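You operate a simulated robot arm through the tools that you are given. There is no shell and no other tool.

Carry out the task below with a simulated two-armed robot. There is one attempt and no reset: what you move stays moved.

## Task
Wipe up the spill on the top of the seal table with the rag and put it back.

Only the result counts: the job must be done as asked and must still hold three seconds after the hand-in. Knocking over, shifting, dropping, spilling or breaking anything else fails it. A push-on lid holds only when it is set on centred and level and pressed home; a screw cap is set on level and turned clockwise until tight.

## Robot
Two 7-joint arms with two-finger parallel grippers on one trunk, on a base that moves. Base frame: it is fixed to the floor where the robot stands at the start and does not move with it; the origin is under the middle of the robot, x ahead of it, y to its left, z up. Lengths are in cm, angles in degrees, forces in N, time in s.
The left shoulder is at the start at [5, 17.7, 102.9], the right one opposite. With the tool pointing down near the work surface each hand reaches from about 10 to 68 cm from the robot's upright axis, wherever it stands, measured 20 degrees to its own side. Payload 3.43 kg a hand.
Tool frame (each hand has its own): the origin (TCP) lies between the finger pads and is the grasp point; the fingertips stand 3.4 cm ahead of it; z points along the fingers, y is the line along which they close. The gripper opens to 12.8 cm. The fingers are 2.4 cm wide and 1.2 cm thick; the gripper's body (4.8 by 13 cm) begins 9.6 cm behind the TCP.
Orientation is that of the tool frame in the base frame, as [roll, pitch, yaw] about the fixed x, y, z axes, in that order (R = Rz(yaw) Ry(pitch) Rx(roll)). With the fingers straight down and closing along the base's y, the tool's x points along the base's -x, its y along +y and its z along -z.

## Interface
- The arms move only by the tool send_rows. It takes "left_plan", "right_plan" or both (then of equal length, played together; a hand with none holds still); each is a list of rows, each a list of 7 numbers: the gripper command, from -1 (fully open) to 1 (shut), values between in proportion, then the shift along the tool's x, y, z in units of 400 mm (1.0 is 400 mm), then the turn, a rotation vector about the tool's x, y, z in units of 120 degrees (1.0 is 120 degrees). In form: [[fingers, dx, dy, dz, wx, wy, wz], ...]. A call has 1 to 20 rows; each row is the pose to reach, as a shift and turn from the pose commanded when the call began, along the tool's axes at that moment. A call with a number of a shift or a turn outside -1 to 1 is refused whole. Each row takes 0.2 s and may step no farther than 5 cm and 8.6 degrees from the row before; otherwise, or with a gripper value out of range, the whole call is refused. Where a pose cannot be reached the arm comes as near as it can. A force on the tool above 40 N (or 10 N above the force at the start of the call, whichever is more), or a blocked arm, ends the call early, and 0.2 s more pass. Each finger travels about 10.8 cm/s and halts on what it meets, pressing with about 30 N; the grip force reading is that of the motor and also rises with nothing between the fingers. The clock runs only during rows and for 0.2 s after the last one: add rows that repeat a pose to give the fingers time. It gives the time, the measured TCP pose, the force on the tool (base axes), the opening and the grip force at its end, in the units of the frame above (readings bear some noise), with the torque about the TCP (base axes, N m) and any sound that the robot's microphone picked up.
- Cameras (640 x 400 px; columns grow to the right, rows downward): "scene" is now at [14.42, 2.18, 117.86]; the picture's right is [0.21, -0.98, 0.00], its down [-0.70, -0.15, -0.70] and it looks along [0.68, 0.14, -0.72] (base axes); focal length 273 px, centre (320, 200). "left" rides on the left gripper at [7.6, 1.1, -16] in its tool frame; the picture's right is [-0.15, 0.99, 0.00], its down [-0.88, -0.13, -0.46] and it looks along [-0.45, -0.07, 0.89] (tool axes); focal length 234 px, centre (320, 200). "right" rides on the right gripper at [7.6, -1.1, -16] in its tool frame; the picture's right is [0.15, 0.99, 0.00], its down [-0.88, 0.13, -0.46] and it looks along [-0.45, 0.07, 0.89] (tool axes); focal length 234 px, centre (320, 200). There is no depth. A picture from a camera that has moved, and an enlarged one, comes with that camera's place and axes in the base frame and with its lens. The place of the scene camera against the robot may be out by one fixed shift of up to 1.2 cm in any direction.
- get_image(camera): a new picture of that camera. It takes no simulated time.
- move_column(by): slides the trunk up (or, below 0, down) by that many cm; the arms and the scene camera ride with it, the base frame stays. It gives what a move gives, with no picture.
- drive_base(legs): drives the robot by 1 to 6 legs, each [ahead, turn to the left] in cm and degrees, along the robot's own axes; the way and the turn of a leg run together, so that a leg with both is an arc; at most 150 cm and 180 degrees a leg. The arms and the cameras ride along, it lands a little off, and it stops where it bumps. It gives what a move gives.
- aim_head(pan, tilt): turns the head with the scene camera to pan (to the left, within 80 degrees either way) and tilt (down, from -29 to 69), counted from straight ahead of the robot. It gives what a move gives.
- zoom(camera, box): a new picture of the part [left, top, right, bottom] of that camera's present view, enlarged. It takes no simulated time.
- finish_job(): hands the job in; it is judged then, once.

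Places have to be worked out from the pictures, the camera data and where the tool is seen. Open the grippers and draw the arms clear of the work before you hand the job in, unless the task says otherwise.

The tools are called after "Emit:" by a JSON object that holds its "name" and its "arguments". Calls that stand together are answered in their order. send_rows: Moves the arms, as the interface text tells. Its arguments: {"type":"object","properties":{"left_plan":{"type":"array"},"right_plan":{"type":"array"}},"required":[]} The other tools are called the same way: move_column (by) moves the trunk up or down; drive_base (legs) drives the base; aim_head (pan, tilt) turns the head that bears the scene camera; get_image (camera) takes a picture; zoom (camera, box) takes an enlarged picture of a part of a camera's view; finish_job () hands the job in.

At the start:

```text
time: 0.0
left_eef_pos: [45.06, 30.88, 88.41]
left_orientation: [-180.0, 0.1, 180.0]
left_contact_force: [0.0, 0.3, -0.9]
left_moment: [-0.02, 0.03, 0.02]
left_grip_width: 12.82
left_grip_force: 0.1
right_eef_pos: [43.67, -5.32, 87.23]
right_orientation: [-180.0, 0.0, -180.0]
right_contact_force: [0.3, -0.3, -0.4]
right_moment: [0.03, 0.02, -0.02]
right_grip_width: 12.78
right_grip_force: 0.0
trunk travel left (down, up): [-20.0, 20.1]
robot x, y, heading: [-0.16, 0.14, 0.3]
head pan, tilt (commanded): [11.8, 45.7]
```

scene: 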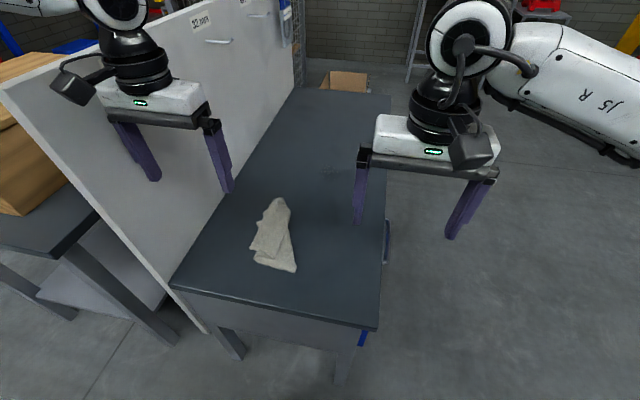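
right: 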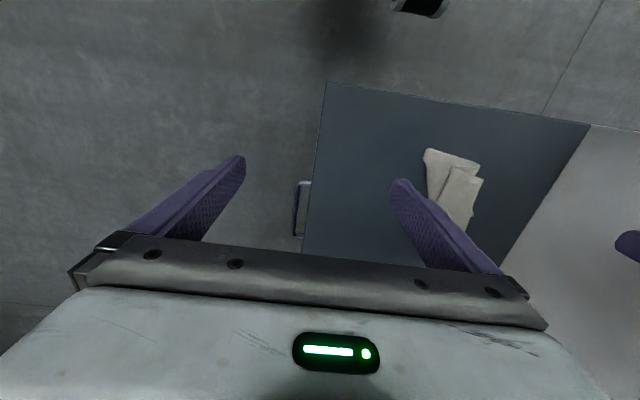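
left: 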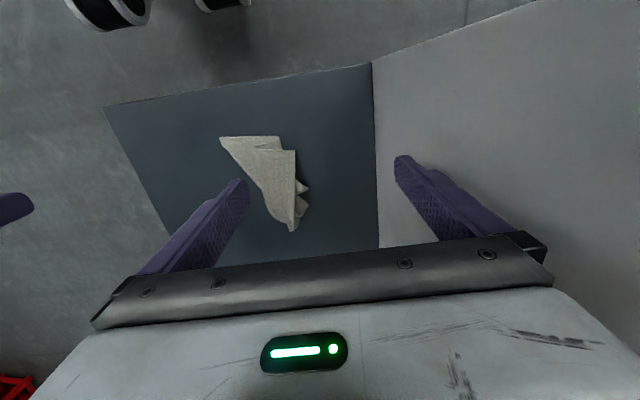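

The pictures show a grey-topped table with a folded rag on it, next to a tall panel; I don't yet see the spill clearly. I'll take enlarged views to find the spill and any labels.

Emit:
{"name": "zoom", "arguments": {"camera": "scene", "box": [160, 80, 400, 340]}}

Emit:
{"name": "zoom", "arguments": {"camera": "scene", "box": [160, 0, 320, 100]}}

Emit:
{"name": "zoom", "arguments": {"camera": "scene", "box": [280, 80, 400, 200]}}

```text
1.54 times, centred on (280, 210) of scene
camera zoom: at [14.42, 2.18, 117.86], right [0.21, -0.98, 0.0], down [-0.7, -0.15, -0.7], along [0.68, 0.14, -0.72], focal length 421 px, centre (382, 185)
```

zoom: 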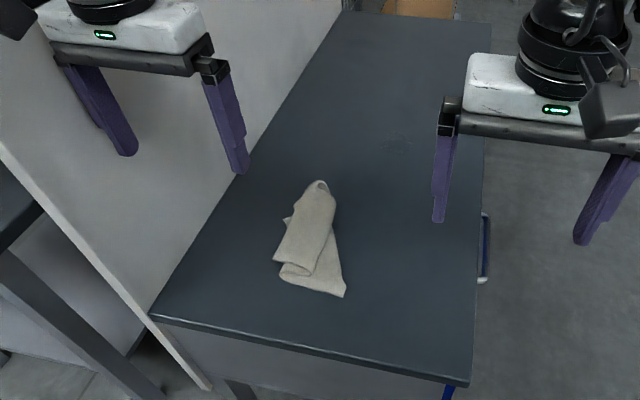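

```text
4.00 times, centred on (240, 50) of scene
camera zoom: at [14.42, 2.18, 117.86], right [0.21, -0.98, 0.0], down [-0.7, -0.15, -0.7], along [0.68, 0.14, -0.72], focal length 1094 px, centre (640, 800)
```

zoom: 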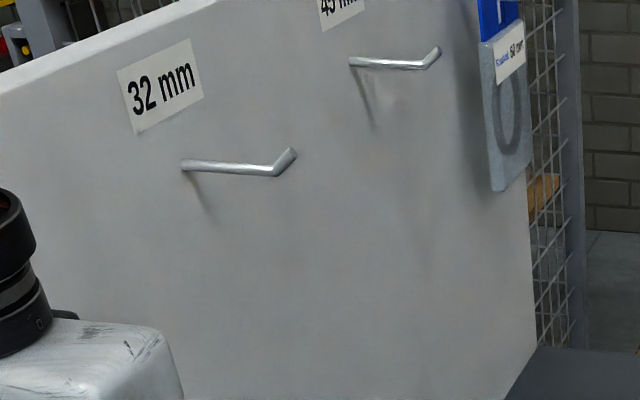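

```text
3.33 times, centred on (340, 140) of scene
camera zoom: at [14.42, 2.18, 117.86], right [0.21, -0.98, 0.0], down [-0.7, -0.15, -0.7], along [0.68, 0.14, -0.72], focal length 911 px, centre (253, 400)
```

zoom: 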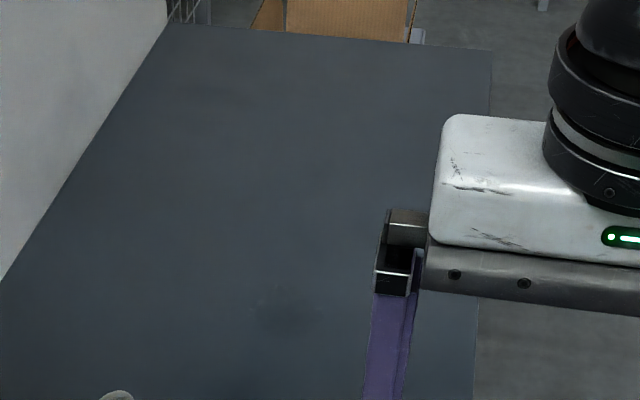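

There is a faint darker patch on the table near scene pixel (333,172), maybe a clear spill. I'll zoom on it, and also on the rag.

Emit:
{"name": "zoom", "arguments": {"camera": "scene", "box": [295, 145, 375, 195]}}

Emit:
{"name": "zoom", "arguments": {"camera": "scene", "box": [230, 185, 330, 285]}}

Emit:
{"name": "zoom", "arguments": {"camera": "right", "box": [300, 70, 600, 280]}}

Emit:
{"name": "zoom", "arguments": {"camera": "left", "box": [100, 60, 400, 280]}}

```text
8.00 times, centred on (335, 170) of scene
camera zoom: at [14.42, 2.18, 117.86], right [0.21, -0.98, 0.0], down [-0.7, -0.15, -0.7], along [0.68, 0.14, -0.72], focal length 2187 px, centre (200, 440)
```

zoom: 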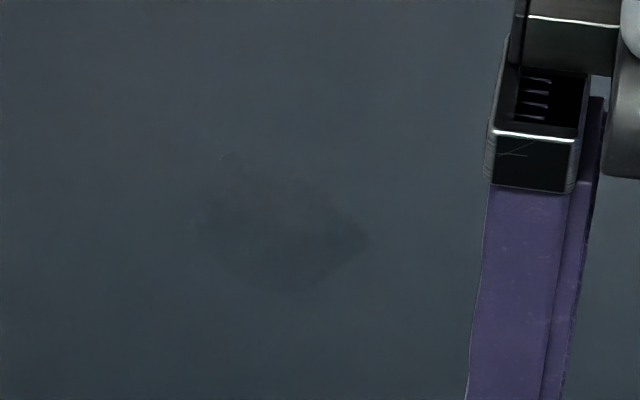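

```text
4.00 times, centred on (280, 235) of scene
camera zoom: at [14.42, 2.18, 117.86], right [0.21, -0.98, 0.0], down [-0.7, -0.15, -0.7], along [0.68, 0.14, -0.72], focal length 1094 px, centre (480, 60)
```

zoom: 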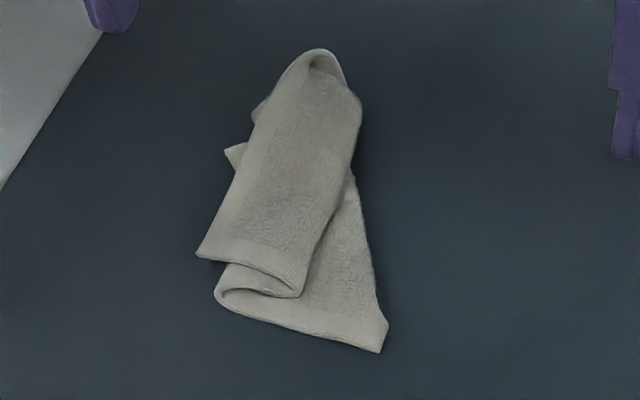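

```text
1.90 times, centred on (450, 175) of right
camera zoom: at [36.0, -6.52, 103.06], right [-0.15, 0.99, 0.0], down [0.88, 0.13, 0.46], along [0.45, 0.07, -0.89], focal length 446 px, centre (72, 248)
```

zoom: 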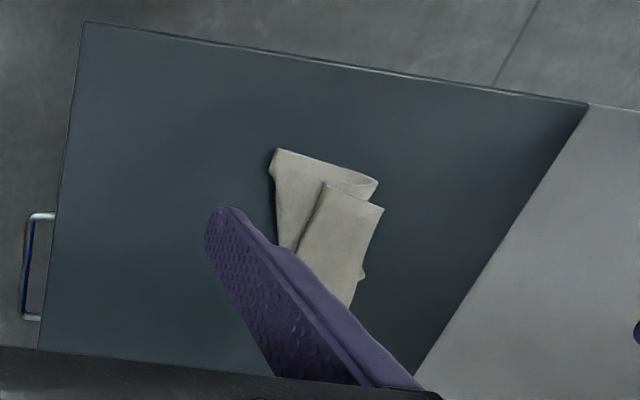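

```text
1.82 times, centred on (250, 170) of left
camera zoom: at [37.34, 32.03, 104.38], right [0.15, 0.99, 0.0], down [0.88, -0.13, 0.46], along [0.45, -0.07, -0.89], focal length 426 px, centre (447, 254)
```

zoom: 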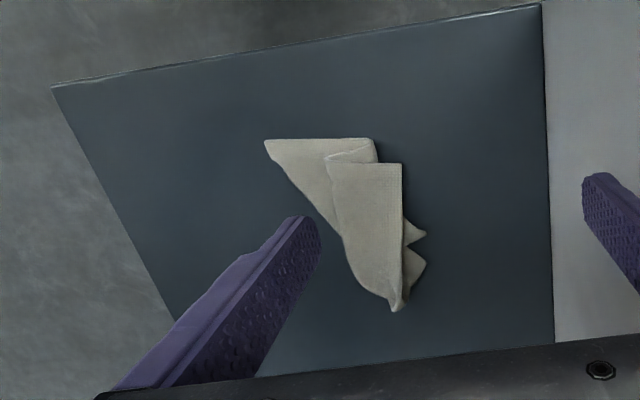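

The faint patch lies at roughly (78, 12), with the table top at z≈63 and the rag around (48, 16). Before acting I'll look around to be sure this is the seal table and see whether other tables exist.

Emit:
{"name": "aim_head", "arguments": {"pan": 12, "tilt": 15}}

Emit:
{"name": "get_image", "arguments": {"camera": "scene"}}

Emit:
{"name": "aim_head", "arguments": {"pan": 65, "tilt": 35}}

Emit:
{"name": "get_image", "arguments": {"camera": "scene"}}

Emit:
{"name": "aim_head", "arguments": {"pan": -60, "tilt": 35}}

Emit:
{"name": "get_image", "arguments": {"camera": "scene"}}

```text
time: 1.0
left_eef_pos: [45.01, 30.78, 88.3]
left_orientation: [-180.0, 0.1, 179.9]
left_contact_force: [-0.1, 0.3, -0.2]
left_moment: [0.02, -0.01, -0.02]
left_grip_width: 12.8
left_grip_force: 0.0
right_eef_pos: [43.66, -5.33, 87.11]
right_orientation: [-180.0, 0.0, 180.0]
right_contact_force: [0.1, -1.0, 0.4]
right_moment: [0.0, 0.01, 0.04]
right_grip_width: 12.81
right_grip_force: 0.1
trunk travel left (down, up): [-20.0, 20.1]
robot x, y, heading: [-0.09, -0.27, -0.1]
head pan, tilt (commanded): [12.0, 15.0]
```

```text
taken
camera scene: at [15.66, 2.46, 122.63], right [0.21, -0.98, 0.0], down [-0.25, -0.05, -0.97], along [0.94, 0.2, -0.26], focal length 273 px, centre (320, 200)
```

scene: 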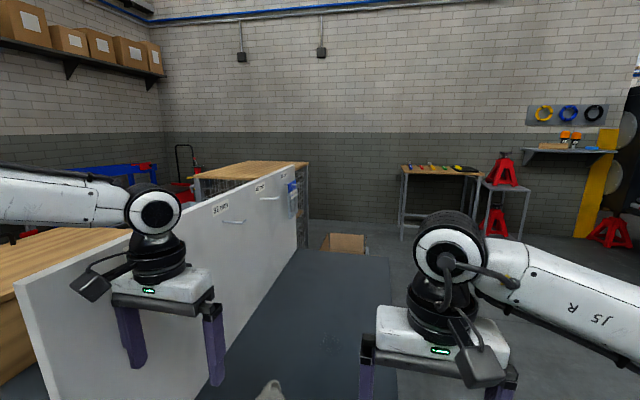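

```text
time: 2.2
left_eef_pos: [45.05, 30.85, 88.47]
left_orientation: [180.0, 0.0, -179.9]
left_contact_force: [0.7, 0.8, 0.5]
left_moment: [0.02, 0.0, 0.0]
left_grip_width: 12.8
left_grip_force: 0.1
right_eef_pos: [43.73, -5.34, 87.18]
right_orientation: [-180.0, 0.0, 180.0]
right_contact_force: [0.1, 0.4, 0.2]
right_moment: [-0.01, 0.06, 0.02]
right_grip_width: 12.81
right_grip_force: 0.1
trunk travel left (down, up): [-20.0, 20.1]
robot x, y, heading: [0.3, -0.08, 0.1]
head pan, tilt (commanded): [65.0, 35.0]
```

```text
taken
camera scene: at [10.25, 8.5, 119.44], right [0.91, -0.42, 0.0], down [-0.24, -0.52, -0.82], along [0.35, 0.74, -0.57], focal length 273 px, centre (320, 200)
```

scene: 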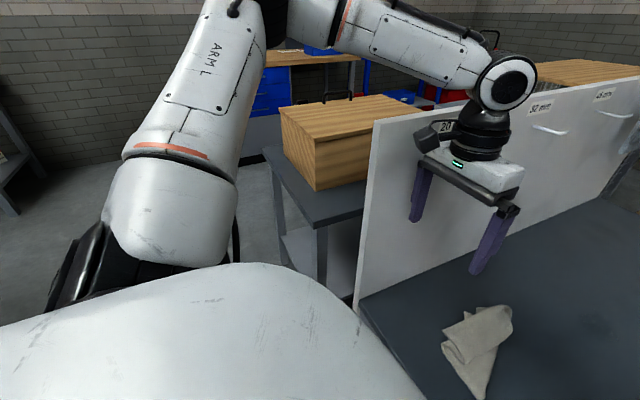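

```text
time: 4.2
left_eef_pos: [44.99, 30.83, 88.36]
left_orientation: [-179.9, 0.1, 180.0]
left_contact_force: [-0.5, 0.4, -0.2]
left_moment: [0.01, 0.01, 0.0]
left_grip_width: 12.8
left_grip_force: 0.0
right_eef_pos: [43.76, -5.35, 87.08]
right_orientation: [-180.0, 0.0, -179.9]
right_contact_force: [0.0, -0.1, 0.5]
right_moment: [-0.01, 0.0, 0.01]
right_grip_width: 12.81
right_grip_force: 0.1
trunk travel left (down, up): [-20.0, 20.1]
robot x, y, heading: [-0.08, -0.16, 0.3]
head pan, tilt (commanded): [-60.0, 35.0]
```

```text
taken
camera scene: at [10.93, -7.1, 119.44], right [-0.87, -0.5, 0.0], down [-0.29, 0.5, -0.82], along [0.41, -0.71, -0.57], focal length 273 px, centre (320, 200)
```

scene: 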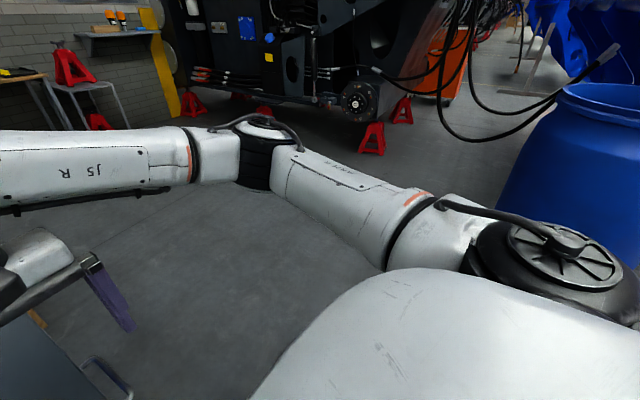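

This is the table with the size-labelled seal hooks (32 mm, 45 mm, 50 mm), so the rag and faint patch are on the seal table. I'll look down to see the clearance between my base and the table edge, since the spill is near the limit of reach.

Emit:
{"name": "aim_head", "arguments": {"pan": 0, "tilt": 69}}

Emit:
{"name": "get_image", "arguments": {"camera": "scene"}}

Emit:
{"name": "aim_head", "arguments": {"pan": 8, "tilt": 40}}

Emit:
{"name": "get_image", "arguments": {"camera": "scene"}}

```text
time: 5.5
left_eef_pos: [45.04, 30.8, 88.27]
left_orientation: [-179.9, -0.1, 179.9]
left_contact_force: [-0.6, -0.9, 0.1]
left_moment: [0.01, 0.0, -0.03]
left_grip_width: 12.82
left_grip_force: 0.2
right_eef_pos: [43.74, -5.36, 86.99]
right_orientation: [180.0, 0.0, -180.0]
right_contact_force: [0.6, 0.3, -0.5]
right_moment: [-0.02, 0.0, 0.0]
right_grip_width: 12.81
right_grip_force: 0.0
trunk travel left (down, up): [-20.0, 20.1]
robot x, y, heading: [0.0, 0.1, 0.1]
head pan, tilt (commanded): [0.0, 68.8]
```

```text
taken
camera scene: at [12.11, 0.52, 115.07], right [0.0, -1.0, 0.0], down [-0.93, 0.0, -0.36], along [0.36, 0.0, -0.93], focal length 273 px, centre (320, 200)
```

scene: 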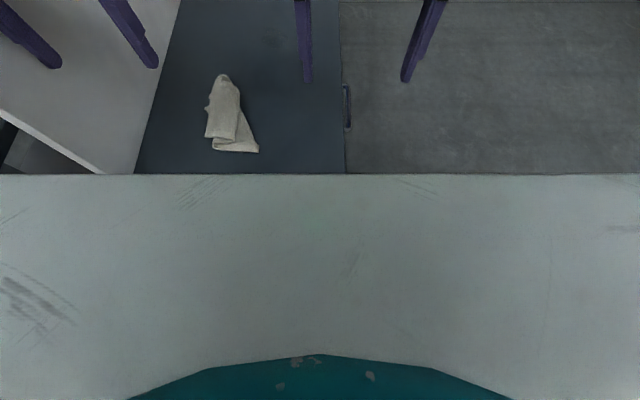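

```text
time: 6.5
left_eef_pos: [44.92, 30.77, 88.36]
left_orientation: [180.0, -0.1, -180.0]
left_contact_force: [0.2, 0.8, 1.0]
left_moment: [0.01, 0.0, 0.01]
left_grip_width: 12.8
left_grip_force: 0.2
right_eef_pos: [43.76, -5.39, 87.23]
right_orientation: [-180.0, 0.0, -180.0]
right_contact_force: [0.4, -0.7, -0.1]
right_moment: [0.0, -0.01, 0.03]
right_grip_width: 12.79
right_grip_force: 0.0
trunk travel left (down, up): [-20.0, 20.1]
robot x, y, heading: [0.25, -0.35, 0.1]
head pan, tilt (commanded): [8.0, 40.0]
```

```text
taken
camera scene: at [14.94, 1.7, 118.68], right [0.14, -0.99, 0.0], down [-0.64, -0.09, -0.77], along [0.76, 0.11, -0.64], focal length 273 px, centre (320, 200)
```

scene: 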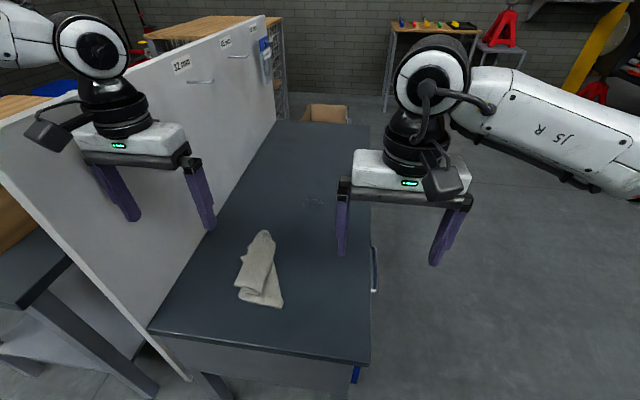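

The torso plate blocks the steepest view, so I'll try an intermediate tilt to see the floor gap between my base and the table.

Emit:
{"name": "aim_head", "arguments": {"pan": 0, "tilt": 55}}

Emit:
{"name": "get_image", "arguments": {"camera": "scene"}}

Emit:
{"name": "aim_head", "arguments": {"pan": -25, "tilt": 52}}

Emit:
{"name": "get_image", "arguments": {"camera": "scene"}}

```text
time: 7.2
left_eef_pos: [44.97, 30.94, 88.25]
left_orientation: [-180.0, 0.0, 180.0]
left_contact_force: [0.2, 0.1, 0.6]
left_moment: [0.0, 0.03, 0.03]
left_grip_width: 12.77
left_grip_force: 0.0
right_eef_pos: [43.73, -5.38, 87.01]
right_orientation: [-180.0, 0.0, 180.0]
right_contact_force: [0.4, 0.6, 0.2]
right_moment: [0.05, 0.01, 0.01]
right_grip_width: 12.84
right_grip_force: 0.1
trunk travel left (down, up): [-20.0, 20.1]
robot x, y, heading: [-0.02, 0.01, -0.3]
head pan, tilt (commanded): [0.0, 55.0]
```

```text
taken
camera scene: at [13.73, 0.52, 116.62], right [0.0, -1.0, 0.0], down [-0.82, 0.0, -0.57], along [0.57, 0.0, -0.82], focal length 273 px, centre (320, 200)
```

scene: 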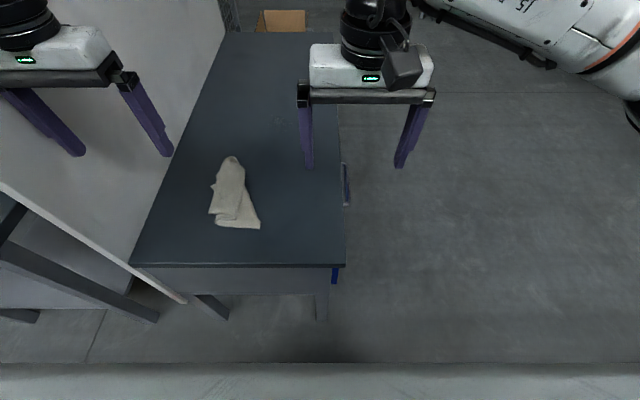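

```text
time: 8.1
left_eef_pos: [45.12, 30.83, 88.36]
left_orientation: [180.0, -0.1, 179.9]
left_contact_force: [-0.9, -0.2, 0.1]
left_moment: [-0.02, 0.01, -0.01]
left_grip_width: 12.8
left_grip_force: 0.1
right_eef_pos: [43.74, -5.3, 87.12]
right_orientation: [180.0, 0.0, 180.0]
right_contact_force: [0.5, 0.7, 0.4]
right_moment: [0.03, -0.04, -0.02]
right_grip_width: 12.8
right_grip_force: 0.1
trunk travel left (down, up): [-20.0, 20.1]
robot x, y, heading: [-0.23, 0.03, 0.2]
head pan, tilt (commanded): [-25.0, 52.0]
```

```text
taken
camera scene: at [13.33, -2.65, 117.0], right [-0.42, -0.91, 0.0], down [-0.71, 0.33, -0.62], along [0.56, -0.26, -0.79], focal length 273 px, centre (320, 200)
```

scene: 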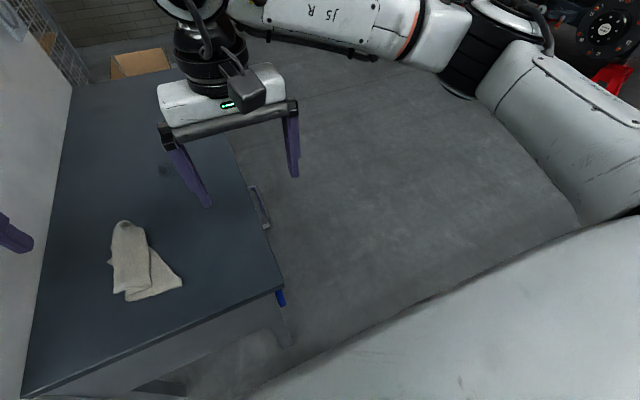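

The floor is visible to about x=22 ahead of me with the table's near edge at x≈35. I want to see the front of my base itself, so I'll zoom the top of both hand pictures where some dark round parts appear.

Emit:
{"name": "zoom", "arguments": {"camera": "right", "box": [300, 0, 500, 100]}}

Emit:
{"name": "zoom", "arguments": {"camera": "left", "box": [40, 0, 280, 120]}}

```text
3.20 times, centred on (400, 50) of right
camera zoom: at [36.0, -6.52, 103.06], right [-0.15, 0.99, 0.0], down [0.88, 0.13, 0.46], along [0.45, 0.07, -0.89], focal length 749 px, centre (64, 680)
```

zoom: 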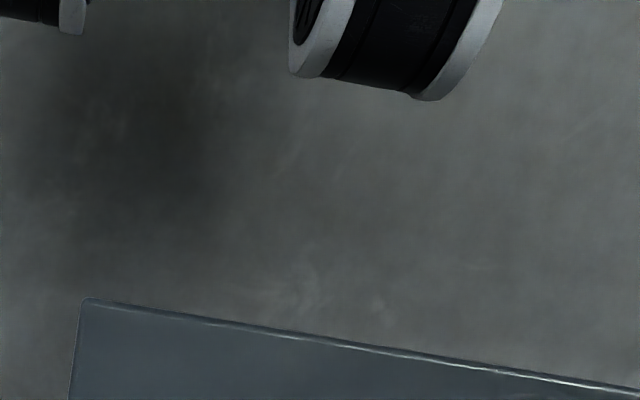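

```text
2.67 times, centred on (160, 60) of left
camera zoom: at [37.34, 32.03, 104.38], right [0.15, 0.99, 0.0], down [0.88, -0.13, 0.46], along [0.45, -0.07, -0.89], focal length 624 px, centre (747, 573)
```

zoom: 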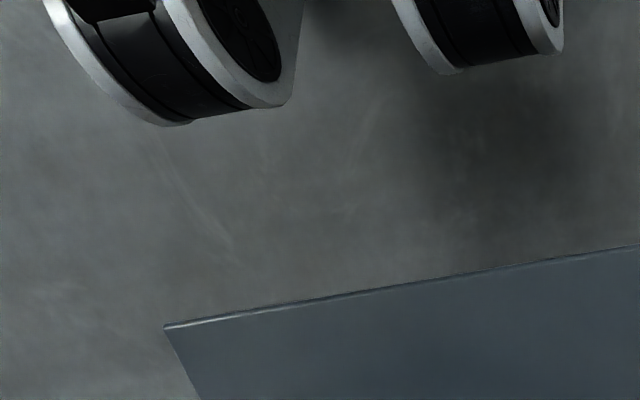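

The hand views show two round trunk joints of mine at about x≈22, z≈47, so driving straight ahead gains only ~8–10 cm before the table (edge x≈35). I'll tilt the right hand back to look at my own base, and draw the left hand away from the panel and its hooks.

Emit:
{"name": "send_rows", "arguments": {"right_plan": [[-1, 0, 0, 0, 0, 0.058, 0], [-1, 0, 0, 0, 0, 0.116, 0], [-1, 0, 0, 0, 0, 0.174, 0], [-1, 0, 0, 0, 0, 0.232, 0], [-1, 0, 0, 0, 0, 0.29, 0]], "left_plan": [[-1, 0, -0.04, 0, 0, 0, 0], [-1, 0, -0.08, 0, 0, 0, 0], [-1, 0, -0.12, 0, 0, 0, 0], [-1, 0, -0.16, 0, 0, 0, 0], [-1, 0, -0.2, 0, 0, 0, 0]]}}

Emit:
{"name": "get_image", "arguments": {"camera": "right"}}

Emit:
{"name": "aim_head", "arguments": {"pan": 45, "tilt": 30}}

Emit:
{"name": "get_image", "arguments": {"camera": "scene"}}

```text
time: 9.3
left_eef_pos: [45.15, 22.88, 88.3]
left_orientation: [180.0, 0.0, -180.0]
left_contact_force: [0.1, 0.3, -0.7]
left_moment: [-0.03, -0.01, -0.01]
left_grip_width: 12.8
left_grip_force: 0.0
right_eef_pos: [43.69, -5.3, 87.15]
right_orientation: [179.9, -34.9, -180.0]
right_contact_force: [0.2, 0.4, 0.1]
right_moment: [-0.02, 0.0, 0.0]
right_grip_width: 12.8
right_grip_force: 0.0
trunk travel left (down, up): [-20.0, 20.1]
robot x, y, heading: [0.03, 0.29, 0.3]
head pan, tilt (commanded): [-25.0, 52.0]
```

```text
taken
camera right: at [46.52, -6.46, 104.57], right [-0.12, 0.99, 0.08], down [0.98, 0.13, -0.13], along [-0.14, 0.07, -0.99], focal length 234 px, centre (320, 200)
```

right: 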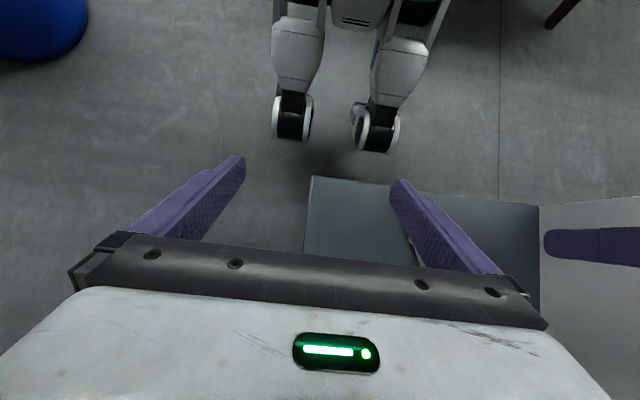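

```text
time: 10.7
left_eef_pos: [45.17, 22.88, 88.39]
left_orientation: [180.0, 0.0, -179.9]
left_contact_force: [0.3, -0.2, 0.3]
left_moment: [-0.01, 0.01, -0.05]
left_grip_width: 12.79
left_grip_force: 0.2
right_eef_pos: [43.74, -5.23, 87.11]
right_orientation: [179.9, -34.8, -180.0]
right_contact_force: [0.1, 1.3, 0.9]
right_moment: [-0.03, 0.03, 0.01]
right_grip_width: 12.8
right_grip_force: 0.1
trunk travel left (down, up): [-20.0, 20.1]
robot x, y, heading: [-0.16, 0.07, -0.3]
head pan, tilt (commanded): [45.0, 30.0]
```

```text
taken
camera scene: at [12.92, 6.91, 120.22], right [0.71, -0.71, 0.0], down [-0.35, -0.35, -0.87], along [0.61, 0.61, -0.5], focal length 273 px, centre (320, 200)
```

scene: 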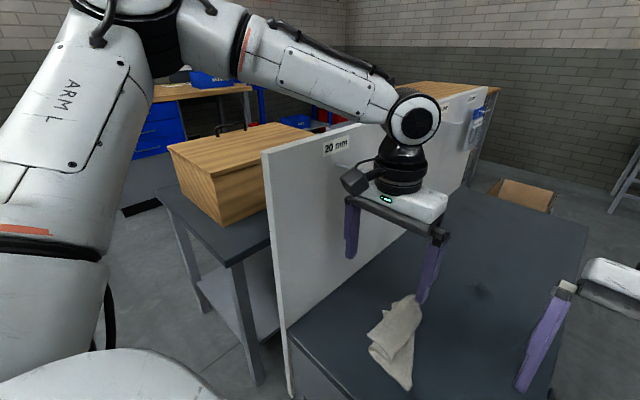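

The view shows two knee-like joints of my trunk as the foremost parts (x≈24). I'll zoom on my lower body to judge the footprint for turning and driving.

Emit:
{"name": "zoom", "arguments": {"camera": "right", "box": [200, 0, 520, 180]}}

Emit:
{"name": "aim_head", "arguments": {"pan": -80, "tilt": 40}}

Emit:
{"name": "get_image", "arguments": {"camera": "scene"}}

Emit:
{"name": "aim_head", "arguments": {"pan": -35, "tilt": 30}}

Emit:
{"name": "get_image", "arguments": {"camera": "scene"}}

```text
2.00 times, centred on (360, 90) of right
camera zoom: at [46.48, -6.46, 104.55], right [-0.12, 0.99, 0.08], down [0.98, 0.13, -0.13], along [-0.14, 0.07, -0.99], focal length 468 px, centre (240, 420)
```

zoom: 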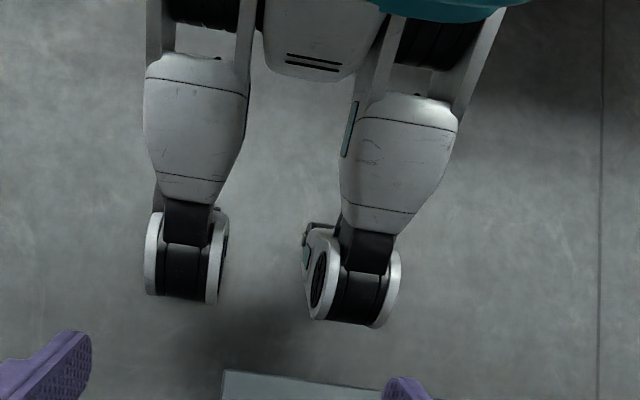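

```text
time: 12.8
left_eef_pos: [45.09, 22.87, 88.38]
left_orientation: [-180.0, 0.0, -180.0]
left_contact_force: [-0.1, 0.6, 1.2]
left_moment: [-0.01, -0.01, 0.02]
left_grip_width: 12.79
left_grip_force: 0.0
right_eef_pos: [43.72, -5.38, 87.06]
right_orientation: [180.0, -34.7, -180.0]
right_contact_force: [0.1, 0.8, -0.1]
right_moment: [-0.02, -0.02, -0.03]
right_grip_width: 12.78
right_grip_force: 0.2
trunk travel left (down, up): [-20.0, 20.1]
robot x, y, heading: [0.18, -0.08, 0.0]
head pan, tilt (commanded): [-80.0, 40.0]
```

```text
taken
camera scene: at [8.0, -7.85, 118.69], right [-0.98, -0.17, 0.0], down [-0.11, 0.63, -0.77], along [0.13, -0.75, -0.64], focal length 273 px, centre (320, 200)
```

scene: 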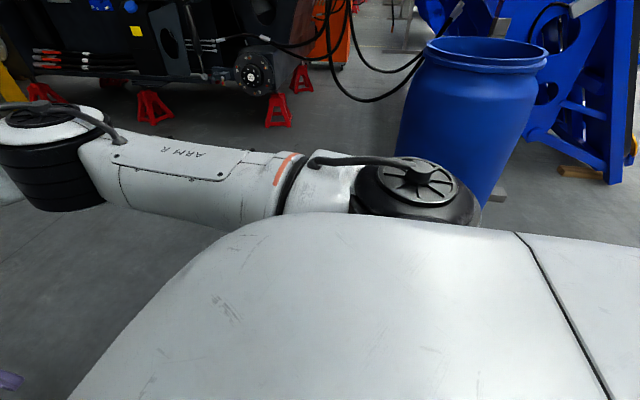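

```text
time: 13.9
left_eef_pos: [44.98, 22.81, 88.3]
left_orientation: [-180.0, 0.0, -179.9]
left_contact_force: [-0.2, 0.4, -0.5]
left_moment: [0.0, 0.01, -0.02]
left_grip_width: 12.82
left_grip_force: 0.0
right_eef_pos: [43.71, -5.25, 87.1]
right_orientation: [-180.0, -34.7, 179.9]
right_contact_force: [0.5, -0.1, -0.1]
right_moment: [0.01, 0.02, -0.01]
right_grip_width: 12.8
right_grip_force: 0.0
trunk travel left (down, up): [-20.0, 20.1]
robot x, y, heading: [0.1, 0.03, -0.1]
head pan, tilt (commanded): [-35.0, 30.0]
```

```text
taken
camera scene: at [13.92, -4.67, 120.22], right [-0.57, -0.82, 0.0], down [-0.41, 0.29, -0.87], along [0.71, -0.5, -0.5], focal length 273 px, centre (320, 200)
```

scene: 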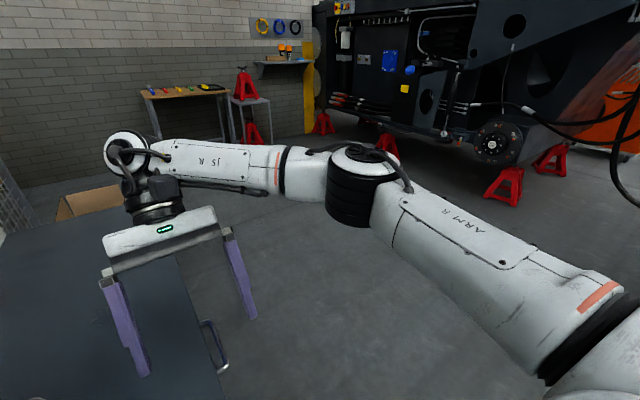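

My foremost parts are the knee joints (x≈24); the floor to my right is free. Plan: turn right ~40° so my left side swings toward the table's right-front corner, which puts rag and spill within the left arm's straight-down reach and keeps the elbow clear of the panel. First I put the right hand upright again.

Emit:
{"name": "send_rows", "arguments": {"right_plan": [[-1, 0, 0, 0, 0, -0.058, 0], [-1, 0, 0, 0, 0, -0.116, 0], [-1, 0, 0, 0, 0, -0.174, 0], [-1, 0, 0, 0, 0, -0.232, 0], [-1, 0, 0, 0, 0, -0.29, 0]]}}

Emit:
{"name": "drive_base", "arguments": {"legs": [[0, -40]]}}

Emit:
{"name": "aim_head", "arguments": {"pan": 45, "tilt": 48}}

Emit:
{"name": "get_image", "arguments": {"camera": "scene"}}

Emit:
{"name": "get_image", "arguments": {"camera": "left"}}

```text
time: 15.1
left_eef_pos: [45.04, 22.81, 88.41]
left_orientation: [-180.0, -0.1, -180.0]
left_contact_force: [-0.4, 0.6, 0.1]
left_moment: [-0.01, 0.01, 0.02]
left_grip_width: 12.8
left_grip_force: 0.1
right_eef_pos: [43.82, -5.46, 87.08]
right_orientation: [180.0, 0.1, 179.9]
right_contact_force: [-0.5, -0.8, 0.6]
right_moment: [-0.01, 0.0, 0.01]
right_grip_width: 12.78
right_grip_force: 0.2
trunk travel left (down, up): [-20.0, 20.1]
robot x, y, heading: [-0.16, -0.14, -0.2]
head pan, tilt (commanded): [-35.0, 30.0]
```

```text
time: 17.4
left_eef_pos: [49.15, -11.77, 88.35]
left_orientation: [-180.0, 0.0, 139.7]
left_contact_force: [-0.6, 1.0, 0.3]
left_moment: [-0.02, -0.03, 0.01]
left_grip_width: 12.81
left_grip_force: 0.1
right_eef_pos: [29.84, -32.35, 87.2]
right_orientation: [180.0, 0.0, 139.6]
right_contact_force: [0.3, -0.3, -0.2]
right_moment: [-0.01, 0.01, 0.01]
right_grip_width: 12.79
right_grip_force: 0.1
trunk travel left (down, up): [-20.0, 20.1]
robot x, y, heading: [-0.33, 0.36, -40.4]
head pan, tilt (commanded): [-35.0, 30.0]
```

```text
time: 18.9
left_eef_pos: [49.1, -11.7, 88.38]
left_orientation: [179.9, 0.1, 139.7]
left_contact_force: [-0.2, 0.7, -0.2]
left_moment: [-0.01, 0.01, -0.01]
left_grip_width: 12.78
left_grip_force: 0.0
right_eef_pos: [29.81, -32.44, 87.1]
right_orientation: [-180.0, 0.1, 139.6]
right_contact_force: [0.0, 0.1, -0.7]
right_moment: [-0.01, 0.0, 0.03]
right_grip_width: 12.8
right_grip_force: 0.0
trunk travel left (down, up): [-20.0, 20.1]
robot x, y, heading: [0.1, -0.61, -40.6]
head pan, tilt (commanded): [45.0, 48.0]
```

```text
taken
camera scene: at [12.71, -3.38, 117.54], right [0.08, -1.0, 0.0], down [-0.74, -0.06, -0.67], along [0.67, 0.05, -0.74], focal length 273 px, centre (320, 200)
```

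scene: 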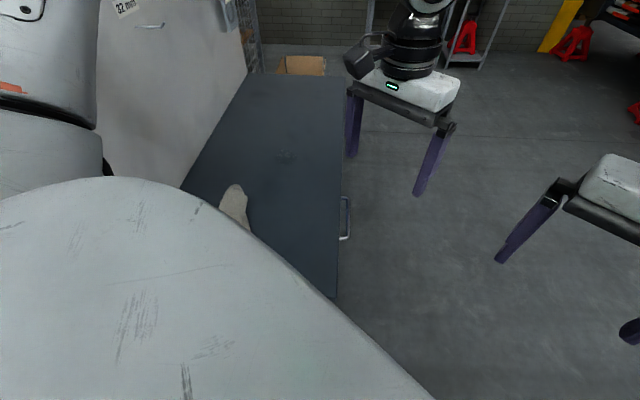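

```text
taken
camera left: at [43.94, -5.93, 104.43], right [0.75, 0.66, 0.0], down [0.59, -0.67, 0.46], along [0.3, -0.34, -0.89], focal length 234 px, centre (320, 200)
```

left: 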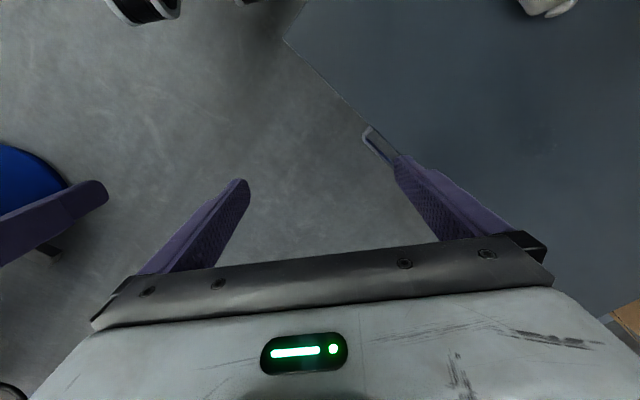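

The turn went as planned, and the dark patch is still on the table with no gripper near it, so it is the spill. I'll zoom in on it from here.

Emit:
{"name": "zoom", "arguments": {"camera": "scene", "box": [240, 120, 340, 182]}}

Emit:
{"name": "zoom", "arguments": {"camera": "scene", "box": [190, 70, 350, 170]}}

```text
6.40 times, centred on (290, 151) of scene
camera zoom: at [12.71, -3.38, 117.54], right [0.08, -1.0, 0.0], down [-0.74, -0.06, -0.67], along [0.67, 0.05, -0.74], focal length 1750 px, centre (512, 514)
```

zoom: 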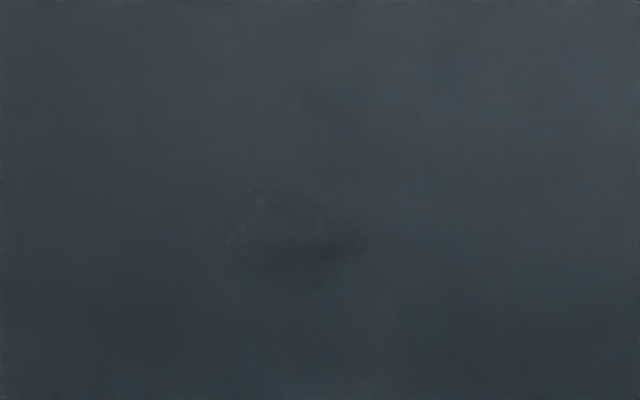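

```text
4.00 times, centred on (270, 120) of scene
camera zoom: at [12.71, -3.38, 117.54], right [0.08, -1.0, 0.0], down [-0.74, -0.06, -0.67], along [0.67, 0.05, -0.74], focal length 1094 px, centre (520, 520)
```

zoom: 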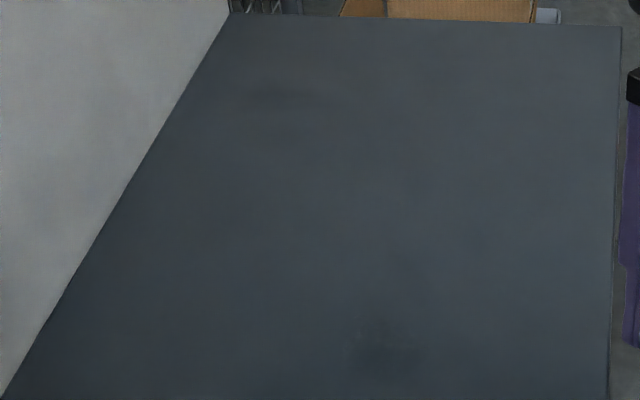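

The spill is about 6.5 cm across, centred near (78.5, 12). Now I drive ahead in two short steps, checking after the first.

Emit:
{"name": "drive_base", "arguments": {"legs": [[7, 0]]}}

Emit:
{"name": "get_image", "arguments": {"camera": "left"}}

```text
time: 19.9
left_eef_pos: [54.42, -16.4, 88.41]
left_orientation: [180.0, 0.0, 139.6]
left_contact_force: [0.4, 1.0, -0.2]
left_moment: [0.03, 0.03, -0.02]
left_grip_width: 12.78
left_grip_force: 0.1
right_eef_pos: [35.24, -37.04, 87.04]
right_orientation: [-180.0, 0.0, 139.6]
right_contact_force: [-0.7, -0.1, -0.4]
right_moment: [0.03, -0.01, -0.02]
right_grip_width: 12.78
right_grip_force: 0.1
trunk travel left (down, up): [-20.0, 20.1]
robot x, y, heading: [5.36, -4.46, -40.3]
head pan, tilt (commanded): [45.0, 48.0]
```

```text
taken
camera left: at [49.33, -10.55, 104.41], right [0.75, 0.66, 0.0], down [0.59, -0.67, 0.46], along [0.3, -0.34, -0.89], focal length 234 px, centre (320, 200)
```

left: 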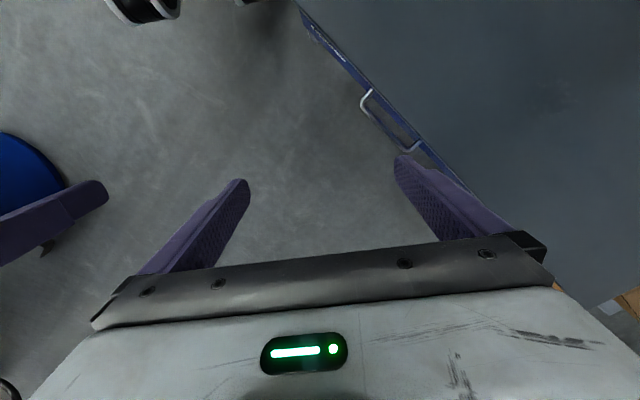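

The knees clear the table corner with room. I drive another 6 cm ahead.

Emit:
{"name": "drive_base", "arguments": {"legs": [[6, 0]]}}

Emit:
{"name": "aim_head", "arguments": {"pan": 50, "tilt": 48}}

Emit:
{"name": "get_image", "arguments": {"camera": "scene"}}

Emit:
{"name": "get_image", "arguments": {"camera": "left"}}

```text
time: 21.0
left_eef_pos: [58.72, -19.76, 88.29]
left_orientation: [-180.0, 0.0, 140.2]
left_contact_force: [0.9, 1.0, 0.9]
left_moment: [-0.02, 0.0, -0.03]
left_grip_width: 12.8
left_grip_force: 0.1
right_eef_pos: [39.62, -40.65, 86.95]
right_orientation: [-179.9, 0.0, 139.9]
right_contact_force: [0.6, -0.7, -1.0]
right_moment: [0.02, 0.01, 0.01]
right_grip_width: 12.79
right_grip_force: 0.1
trunk travel left (down, up): [-20.0, 20.1]
robot x, y, heading: [9.79, -8.32, -40.4]
head pan, tilt (commanded): [45.0, 48.0]
stopped in leg 1: the robot was blocked; the commanded pose is now the measured one
```

```text
time: 21.7
left_eef_pos: [58.74, -19.84, 88.45]
left_orientation: [180.0, -0.1, 140.1]
left_contact_force: [0.2, -0.1, 0.2]
left_moment: [-0.01, -0.01, -0.02]
left_grip_width: 12.78
left_grip_force: 0.1
right_eef_pos: [39.58, -40.68, 87.04]
right_orientation: [-179.9, -0.1, 139.9]
right_contact_force: [-0.2, -0.3, -0.4]
right_moment: [0.01, 0.02, 0.01]
right_grip_width: 12.81
right_grip_force: 0.0
trunk travel left (down, up): [-20.0, 20.1]
robot x, y, heading: [9.51, -8.58, -40.1]
head pan, tilt (commanded): [50.0, 48.0]
```

```text
taken
camera scene: at [22.18, -11.01, 117.54], right [0.17, -0.98, 0.0], down [-0.73, -0.13, -0.67], along [0.66, 0.12, -0.74], focal length 273 px, centre (320, 200)
```

scene: 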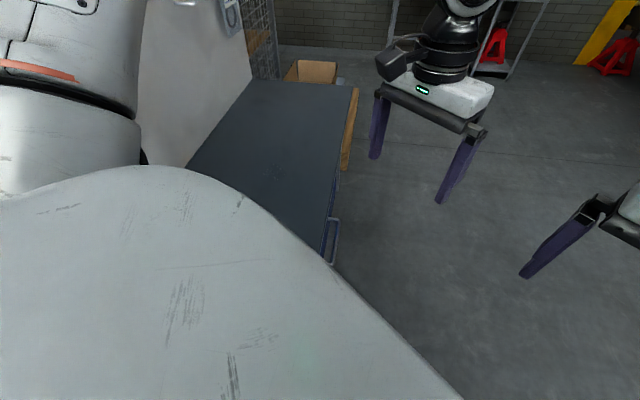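

```text
taken
camera left: at [53.57, -14.01, 104.38], right [0.75, 0.67, 0.0], down [0.59, -0.67, 0.45], along [0.3, -0.34, -0.89], focal length 234 px, centre (320, 200)
```

left: 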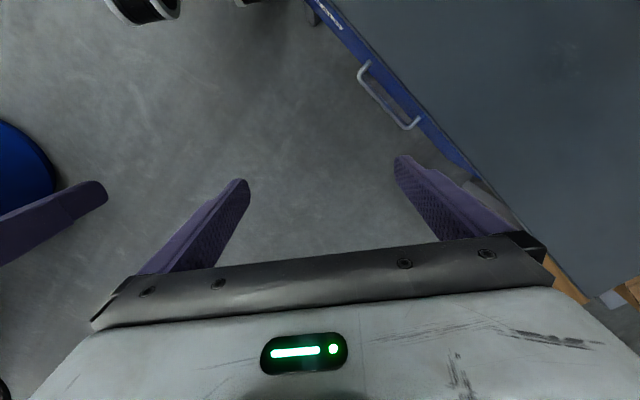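

The drive stopped 0.4 cm short, blocked, so some part of my base touches something, probably the table's corner leg. I'll back off 2 cm and check that the table and rag have not shifted.

Emit:
{"name": "drive_base", "arguments": {"legs": [[-2, 0]]}}

Emit:
{"name": "aim_head", "arguments": {"pan": 65, "tilt": 40}}

Emit:
{"name": "get_image", "arguments": {"camera": "scene"}}

Emit:
{"name": "zoom", "arguments": {"camera": "left", "box": [220, 0, 640, 260]}}

```text
time: 22.5
left_eef_pos: [57.22, -18.6, 88.34]
left_orientation: [-179.9, 0.0, 140.1]
left_contact_force: [0.7, 0.1, -0.1]
left_moment: [-0.05, -0.02, -0.01]
left_grip_width: 12.78
left_grip_force: 0.1
right_eef_pos: [37.98, -39.39, 87.1]
right_orientation: [180.0, 0.0, 139.8]
right_contact_force: [-0.1, 0.0, -0.4]
right_moment: [0.01, -0.01, 0.01]
right_grip_width: 12.79
right_grip_force: 0.1
trunk travel left (down, up): [-20.0, 20.1]
robot x, y, heading: [8.01, -6.84, -40.0]
head pan, tilt (commanded): [50.0, 48.0]
```

```text
time: 23.3
left_eef_pos: [57.23, -18.46, 88.31]
left_orientation: [180.0, -0.1, 140.1]
left_contact_force: [-0.9, 0.1, 0.8]
left_moment: [0.01, -0.01, 0.0]
left_grip_width: 12.78
left_grip_force: 0.0
right_eef_pos: [38.06, -39.44, 87.01]
right_orientation: [-180.0, -0.1, 139.8]
right_contact_force: [-0.1, 0.2, -0.3]
right_moment: [0.05, -0.04, 0.01]
right_grip_width: 12.77
right_grip_force: 0.1
trunk travel left (down, up): [-20.0, 20.1]
robot x, y, heading: [7.8, -7.16, -39.8]
head pan, tilt (commanded): [65.0, 40.0]
```

```text
taken
camera scene: at [20.59, -7.5, 118.68], right [0.42, -0.91, 0.0], down [-0.58, -0.27, -0.77], along [0.69, 0.32, -0.64], focal length 273 px, centre (320, 200)
```

scene: 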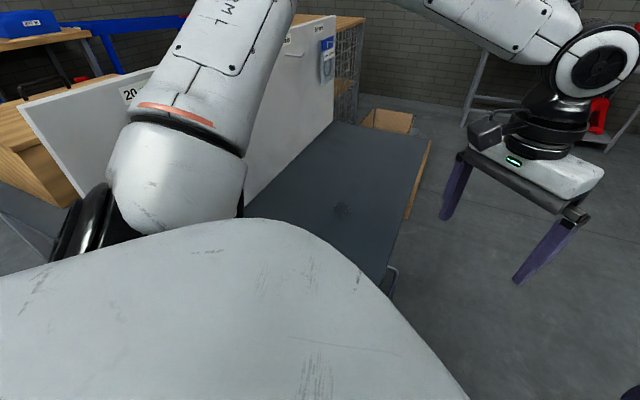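

```text
1.52 times, centred on (430, 130) of left
camera zoom: at [52.04, -12.72, 104.38], right [0.75, 0.67, 0.0], down [0.59, -0.67, 0.45], along [0.3, -0.34, -0.89], focal length 357 px, centre (152, 307)
```

zoom: 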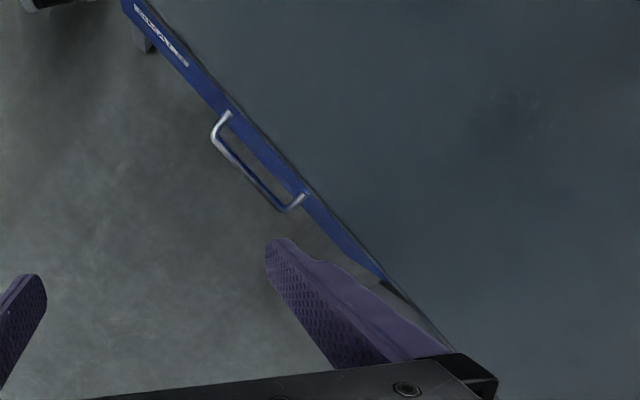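

The spill also shows in the left hand's view at about (78.8, 12.5), matching; the table edges are where they were. I'll read the label on the table side, then bring the left hand over the near part of the table to look at the rag.

Emit:
{"name": "zoom", "arguments": {"camera": "left", "box": [290, 0, 370, 50]}}

Emit:
{"name": "send_rows", "arguments": {"left_plan": [[-1, 0.072, 0.039, 0, 0, 0, -0.033], [-1, 0.145, 0.078, 0, 0, 0, -0.067], [-1, 0.217, 0.116, 0, 0, 0, -0.1], [-1, 0.29, 0.155, 0, 0, 0, -0.133], [-1, 0.362, 0.194, 0, 0, 0, -0.167], [-1, 0.434, 0.233, 0, 0, 0, -0.2], [-1, 0.507, 0.272, 0, 0, 0, -0.233], [-1, 0.579, 0.31, 0, 0, 0, -0.267], [-1, 0.652, 0.349, 0, 0, 0, -0.3], [-1, 0.724, 0.388, 0, 0, 0, -0.333]]}}

Emit:
{"name": "get_image", "arguments": {"camera": "left"}}

Emit:
{"name": "get_image", "arguments": {"camera": "scene"}}

```text
8.00 times, centred on (330, 25) of left
camera zoom: at [52.04, -12.72, 104.38], right [0.75, 0.67, 0.0], down [0.59, -0.67, 0.45], along [0.3, -0.34, -0.89], focal length 1873 px, centre (240, 1600)
```

zoom: 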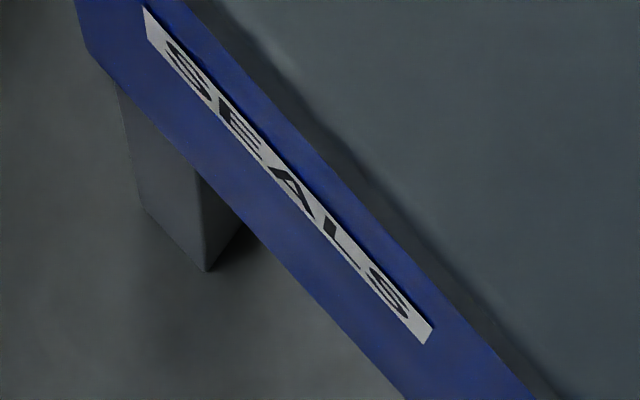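

```text
time: 25.5
left_eef_pos: [47.21, 12.55, 89.38]
left_orientation: [-180.0, -0.2, -179.9]
left_contact_force: [-0.7, 0.7, 0.2]
left_moment: [0.03, -0.03, -0.01]
left_grip_width: 12.81
left_grip_force: 0.2
left hand out of reach, approached as far as the arm can: row 8, 9, 10
right_eef_pos: [37.98, -39.29, 87.04]
right_orientation: [179.9, 0.0, 139.9]
right_contact_force: [-1.1, 0.1, -0.1]
right_moment: [-0.01, -0.03, 0.02]
right_grip_width: 12.78
right_grip_force: 0.0
trunk travel left (down, up): [-20.0, 20.1]
robot x, y, heading: [7.9, -7.22, -39.9]
head pan, tilt (commanded): [65.0, 40.0]
```

```text
taken
camera left: at [39.53, 13.69, 105.37], right [0.15, 0.99, 0.0], down [0.88, -0.13, 0.45], along [0.45, -0.07, -0.89], focal length 234 px, centre (320, 200)
```

left: 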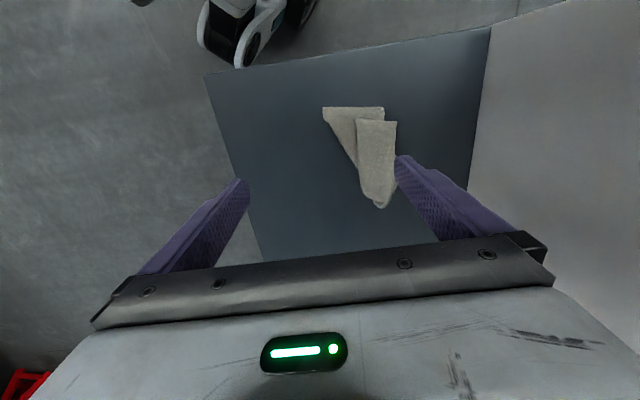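

```text
taken
camera scene: at [20.57, -7.48, 118.69], right [0.42, -0.91, 0.0], down [-0.58, -0.27, -0.77], along [0.69, 0.32, -0.64], focal length 273 px, centre (320, 200)
```

scene: 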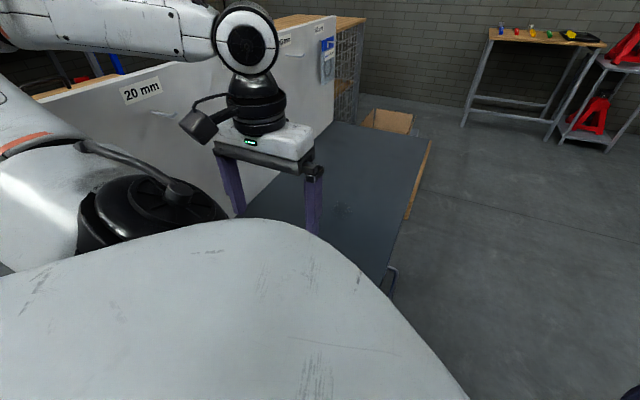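

The label reads SEALS, so this is the seal table. The rag's folded strip is centred near (54.5, 22), its axis about 8° off x, about 8 cm wide; I move the open left hand above it and check the pose.

Emit:
{"name": "send_rows", "arguments": {"left_plan": [[-1, -0.03, 0.039, 0.01, 0, 0, -0.011], [-1, -0.06, 0.079, 0.03, 0, 0, -0.022], [-1, -0.09, 0.118, 0.06, 0, 0, -0.033], [-1, -0.12, 0.157, 0.1, 0, 0, -0.045], [-1, -0.15, 0.197, 0.15, 0, 0, -0.056], [-1, -0.1825, 0.236, 0.2, 0, 0, -0.067]]}}

Emit:
{"name": "get_image", "arguments": {"camera": "left"}}

Emit:
{"name": "get_image", "arguments": {"camera": "scene"}}

```text
time: 26.9
left_eef_pos: [54.35, 21.78, 81.37]
left_orientation: [179.8, 0.0, -171.9]
left_contact_force: [-0.3, 0.2, 0.6]
left_moment: [0.04, 0.0, 0.0]
left_grip_width: 12.78
left_grip_force: 0.1
right_eef_pos: [37.94, -39.46, 87.05]
right_orientation: [180.0, -0.1, 139.8]
right_contact_force: [0.4, 0.0, -0.3]
right_moment: [0.0, -0.02, 0.0]
right_grip_width: 12.81
right_grip_force: 0.2
trunk travel left (down, up): [-20.0, 20.1]
robot x, y, heading: [8.01, -7.17, -40.0]
head pan, tilt (commanded): [65.0, 40.0]
```

```text
taken
camera left: at [46.64, 21.98, 97.35], right [0.01, 1.0, 0.0], down [0.89, -0.01, 0.46], along [0.46, 0.0, -0.89], focal length 234 px, centre (320, 200)
```

left: 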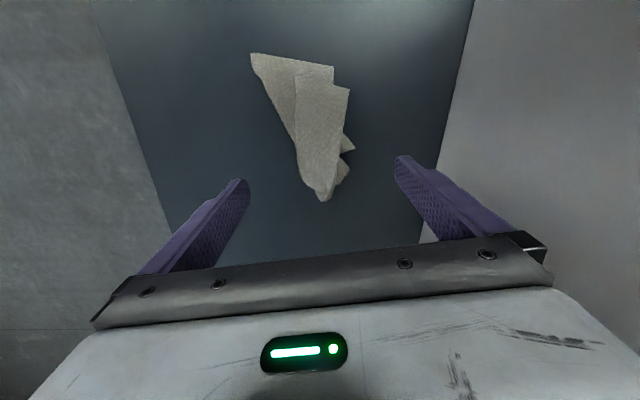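

```text
taken
camera scene: at [20.61, -7.49, 118.68], right [0.42, -0.91, 0.0], down [-0.58, -0.27, -0.77], along [0.69, 0.32, -0.64], focal length 273 px, centre (320, 200)
```

scene: 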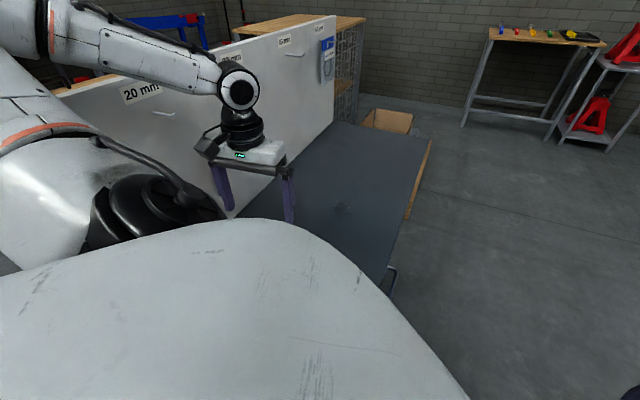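

Pose is (54.4, 21.8, 81.4) with the rag between the open fingers. I go down to about 3 cm above the final grasp height and look again.

Emit:
{"name": "send_rows", "arguments": {"left_plan": [[-1, 0, 0.002, 0.075, 0, 0, 0], [-1, 0, 0.004, 0.15, 0, 0, 0], [-1, 0, 0.006, 0.22, 0, 0, 0], [-1, 0, 0.006, 0.28, 0, 0, 0]]}}

Emit:
{"name": "get_image", "arguments": {"camera": "left"}}

Emit:
{"name": "zoom", "arguments": {"camera": "scene", "box": [160, 120, 360, 245]}}

```text
time: 27.9
left_eef_pos: [54.26, 22.05, 70.16]
left_orientation: [179.9, 0.0, -171.9]
left_contact_force: [-0.1, -0.2, 0.4]
left_moment: [0.01, -0.01, 0.03]
left_grip_width: 12.8
left_grip_force: 0.0
right_eef_pos: [38.05, -39.33, 87.05]
right_orientation: [179.9, 0.0, 139.9]
right_contact_force: [0.6, 0.3, 0.2]
right_moment: [0.0, 0.02, 0.02]
right_grip_width: 12.79
right_grip_force: 0.0
trunk travel left (down, up): [-20.0, 20.1]
robot x, y, heading: [7.95, -7.23, -40.0]
head pan, tilt (commanded): [65.0, 40.0]
```

```text
taken
camera left: at [46.56, 22.2, 86.16], right [0.01, 1.0, 0.0], down [0.89, -0.01, 0.46], along [0.46, 0.0, -0.89], focal length 234 px, centre (320, 200)
```

left: 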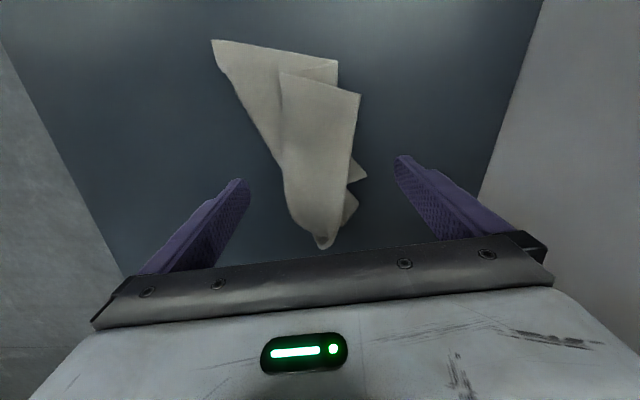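

```text
3.20 times, centred on (260, 182) of scene
camera zoom: at [20.6, -7.49, 118.68], right [0.42, -0.91, 0.0], down [-0.58, -0.27, -0.77], along [0.69, 0.32, -0.64], focal length 875 px, centre (512, 256)
```

zoom: 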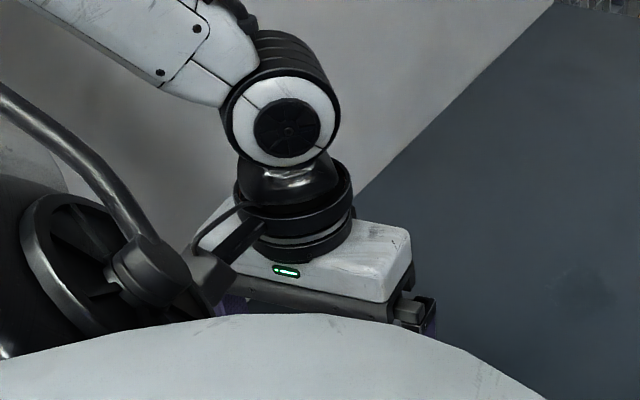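

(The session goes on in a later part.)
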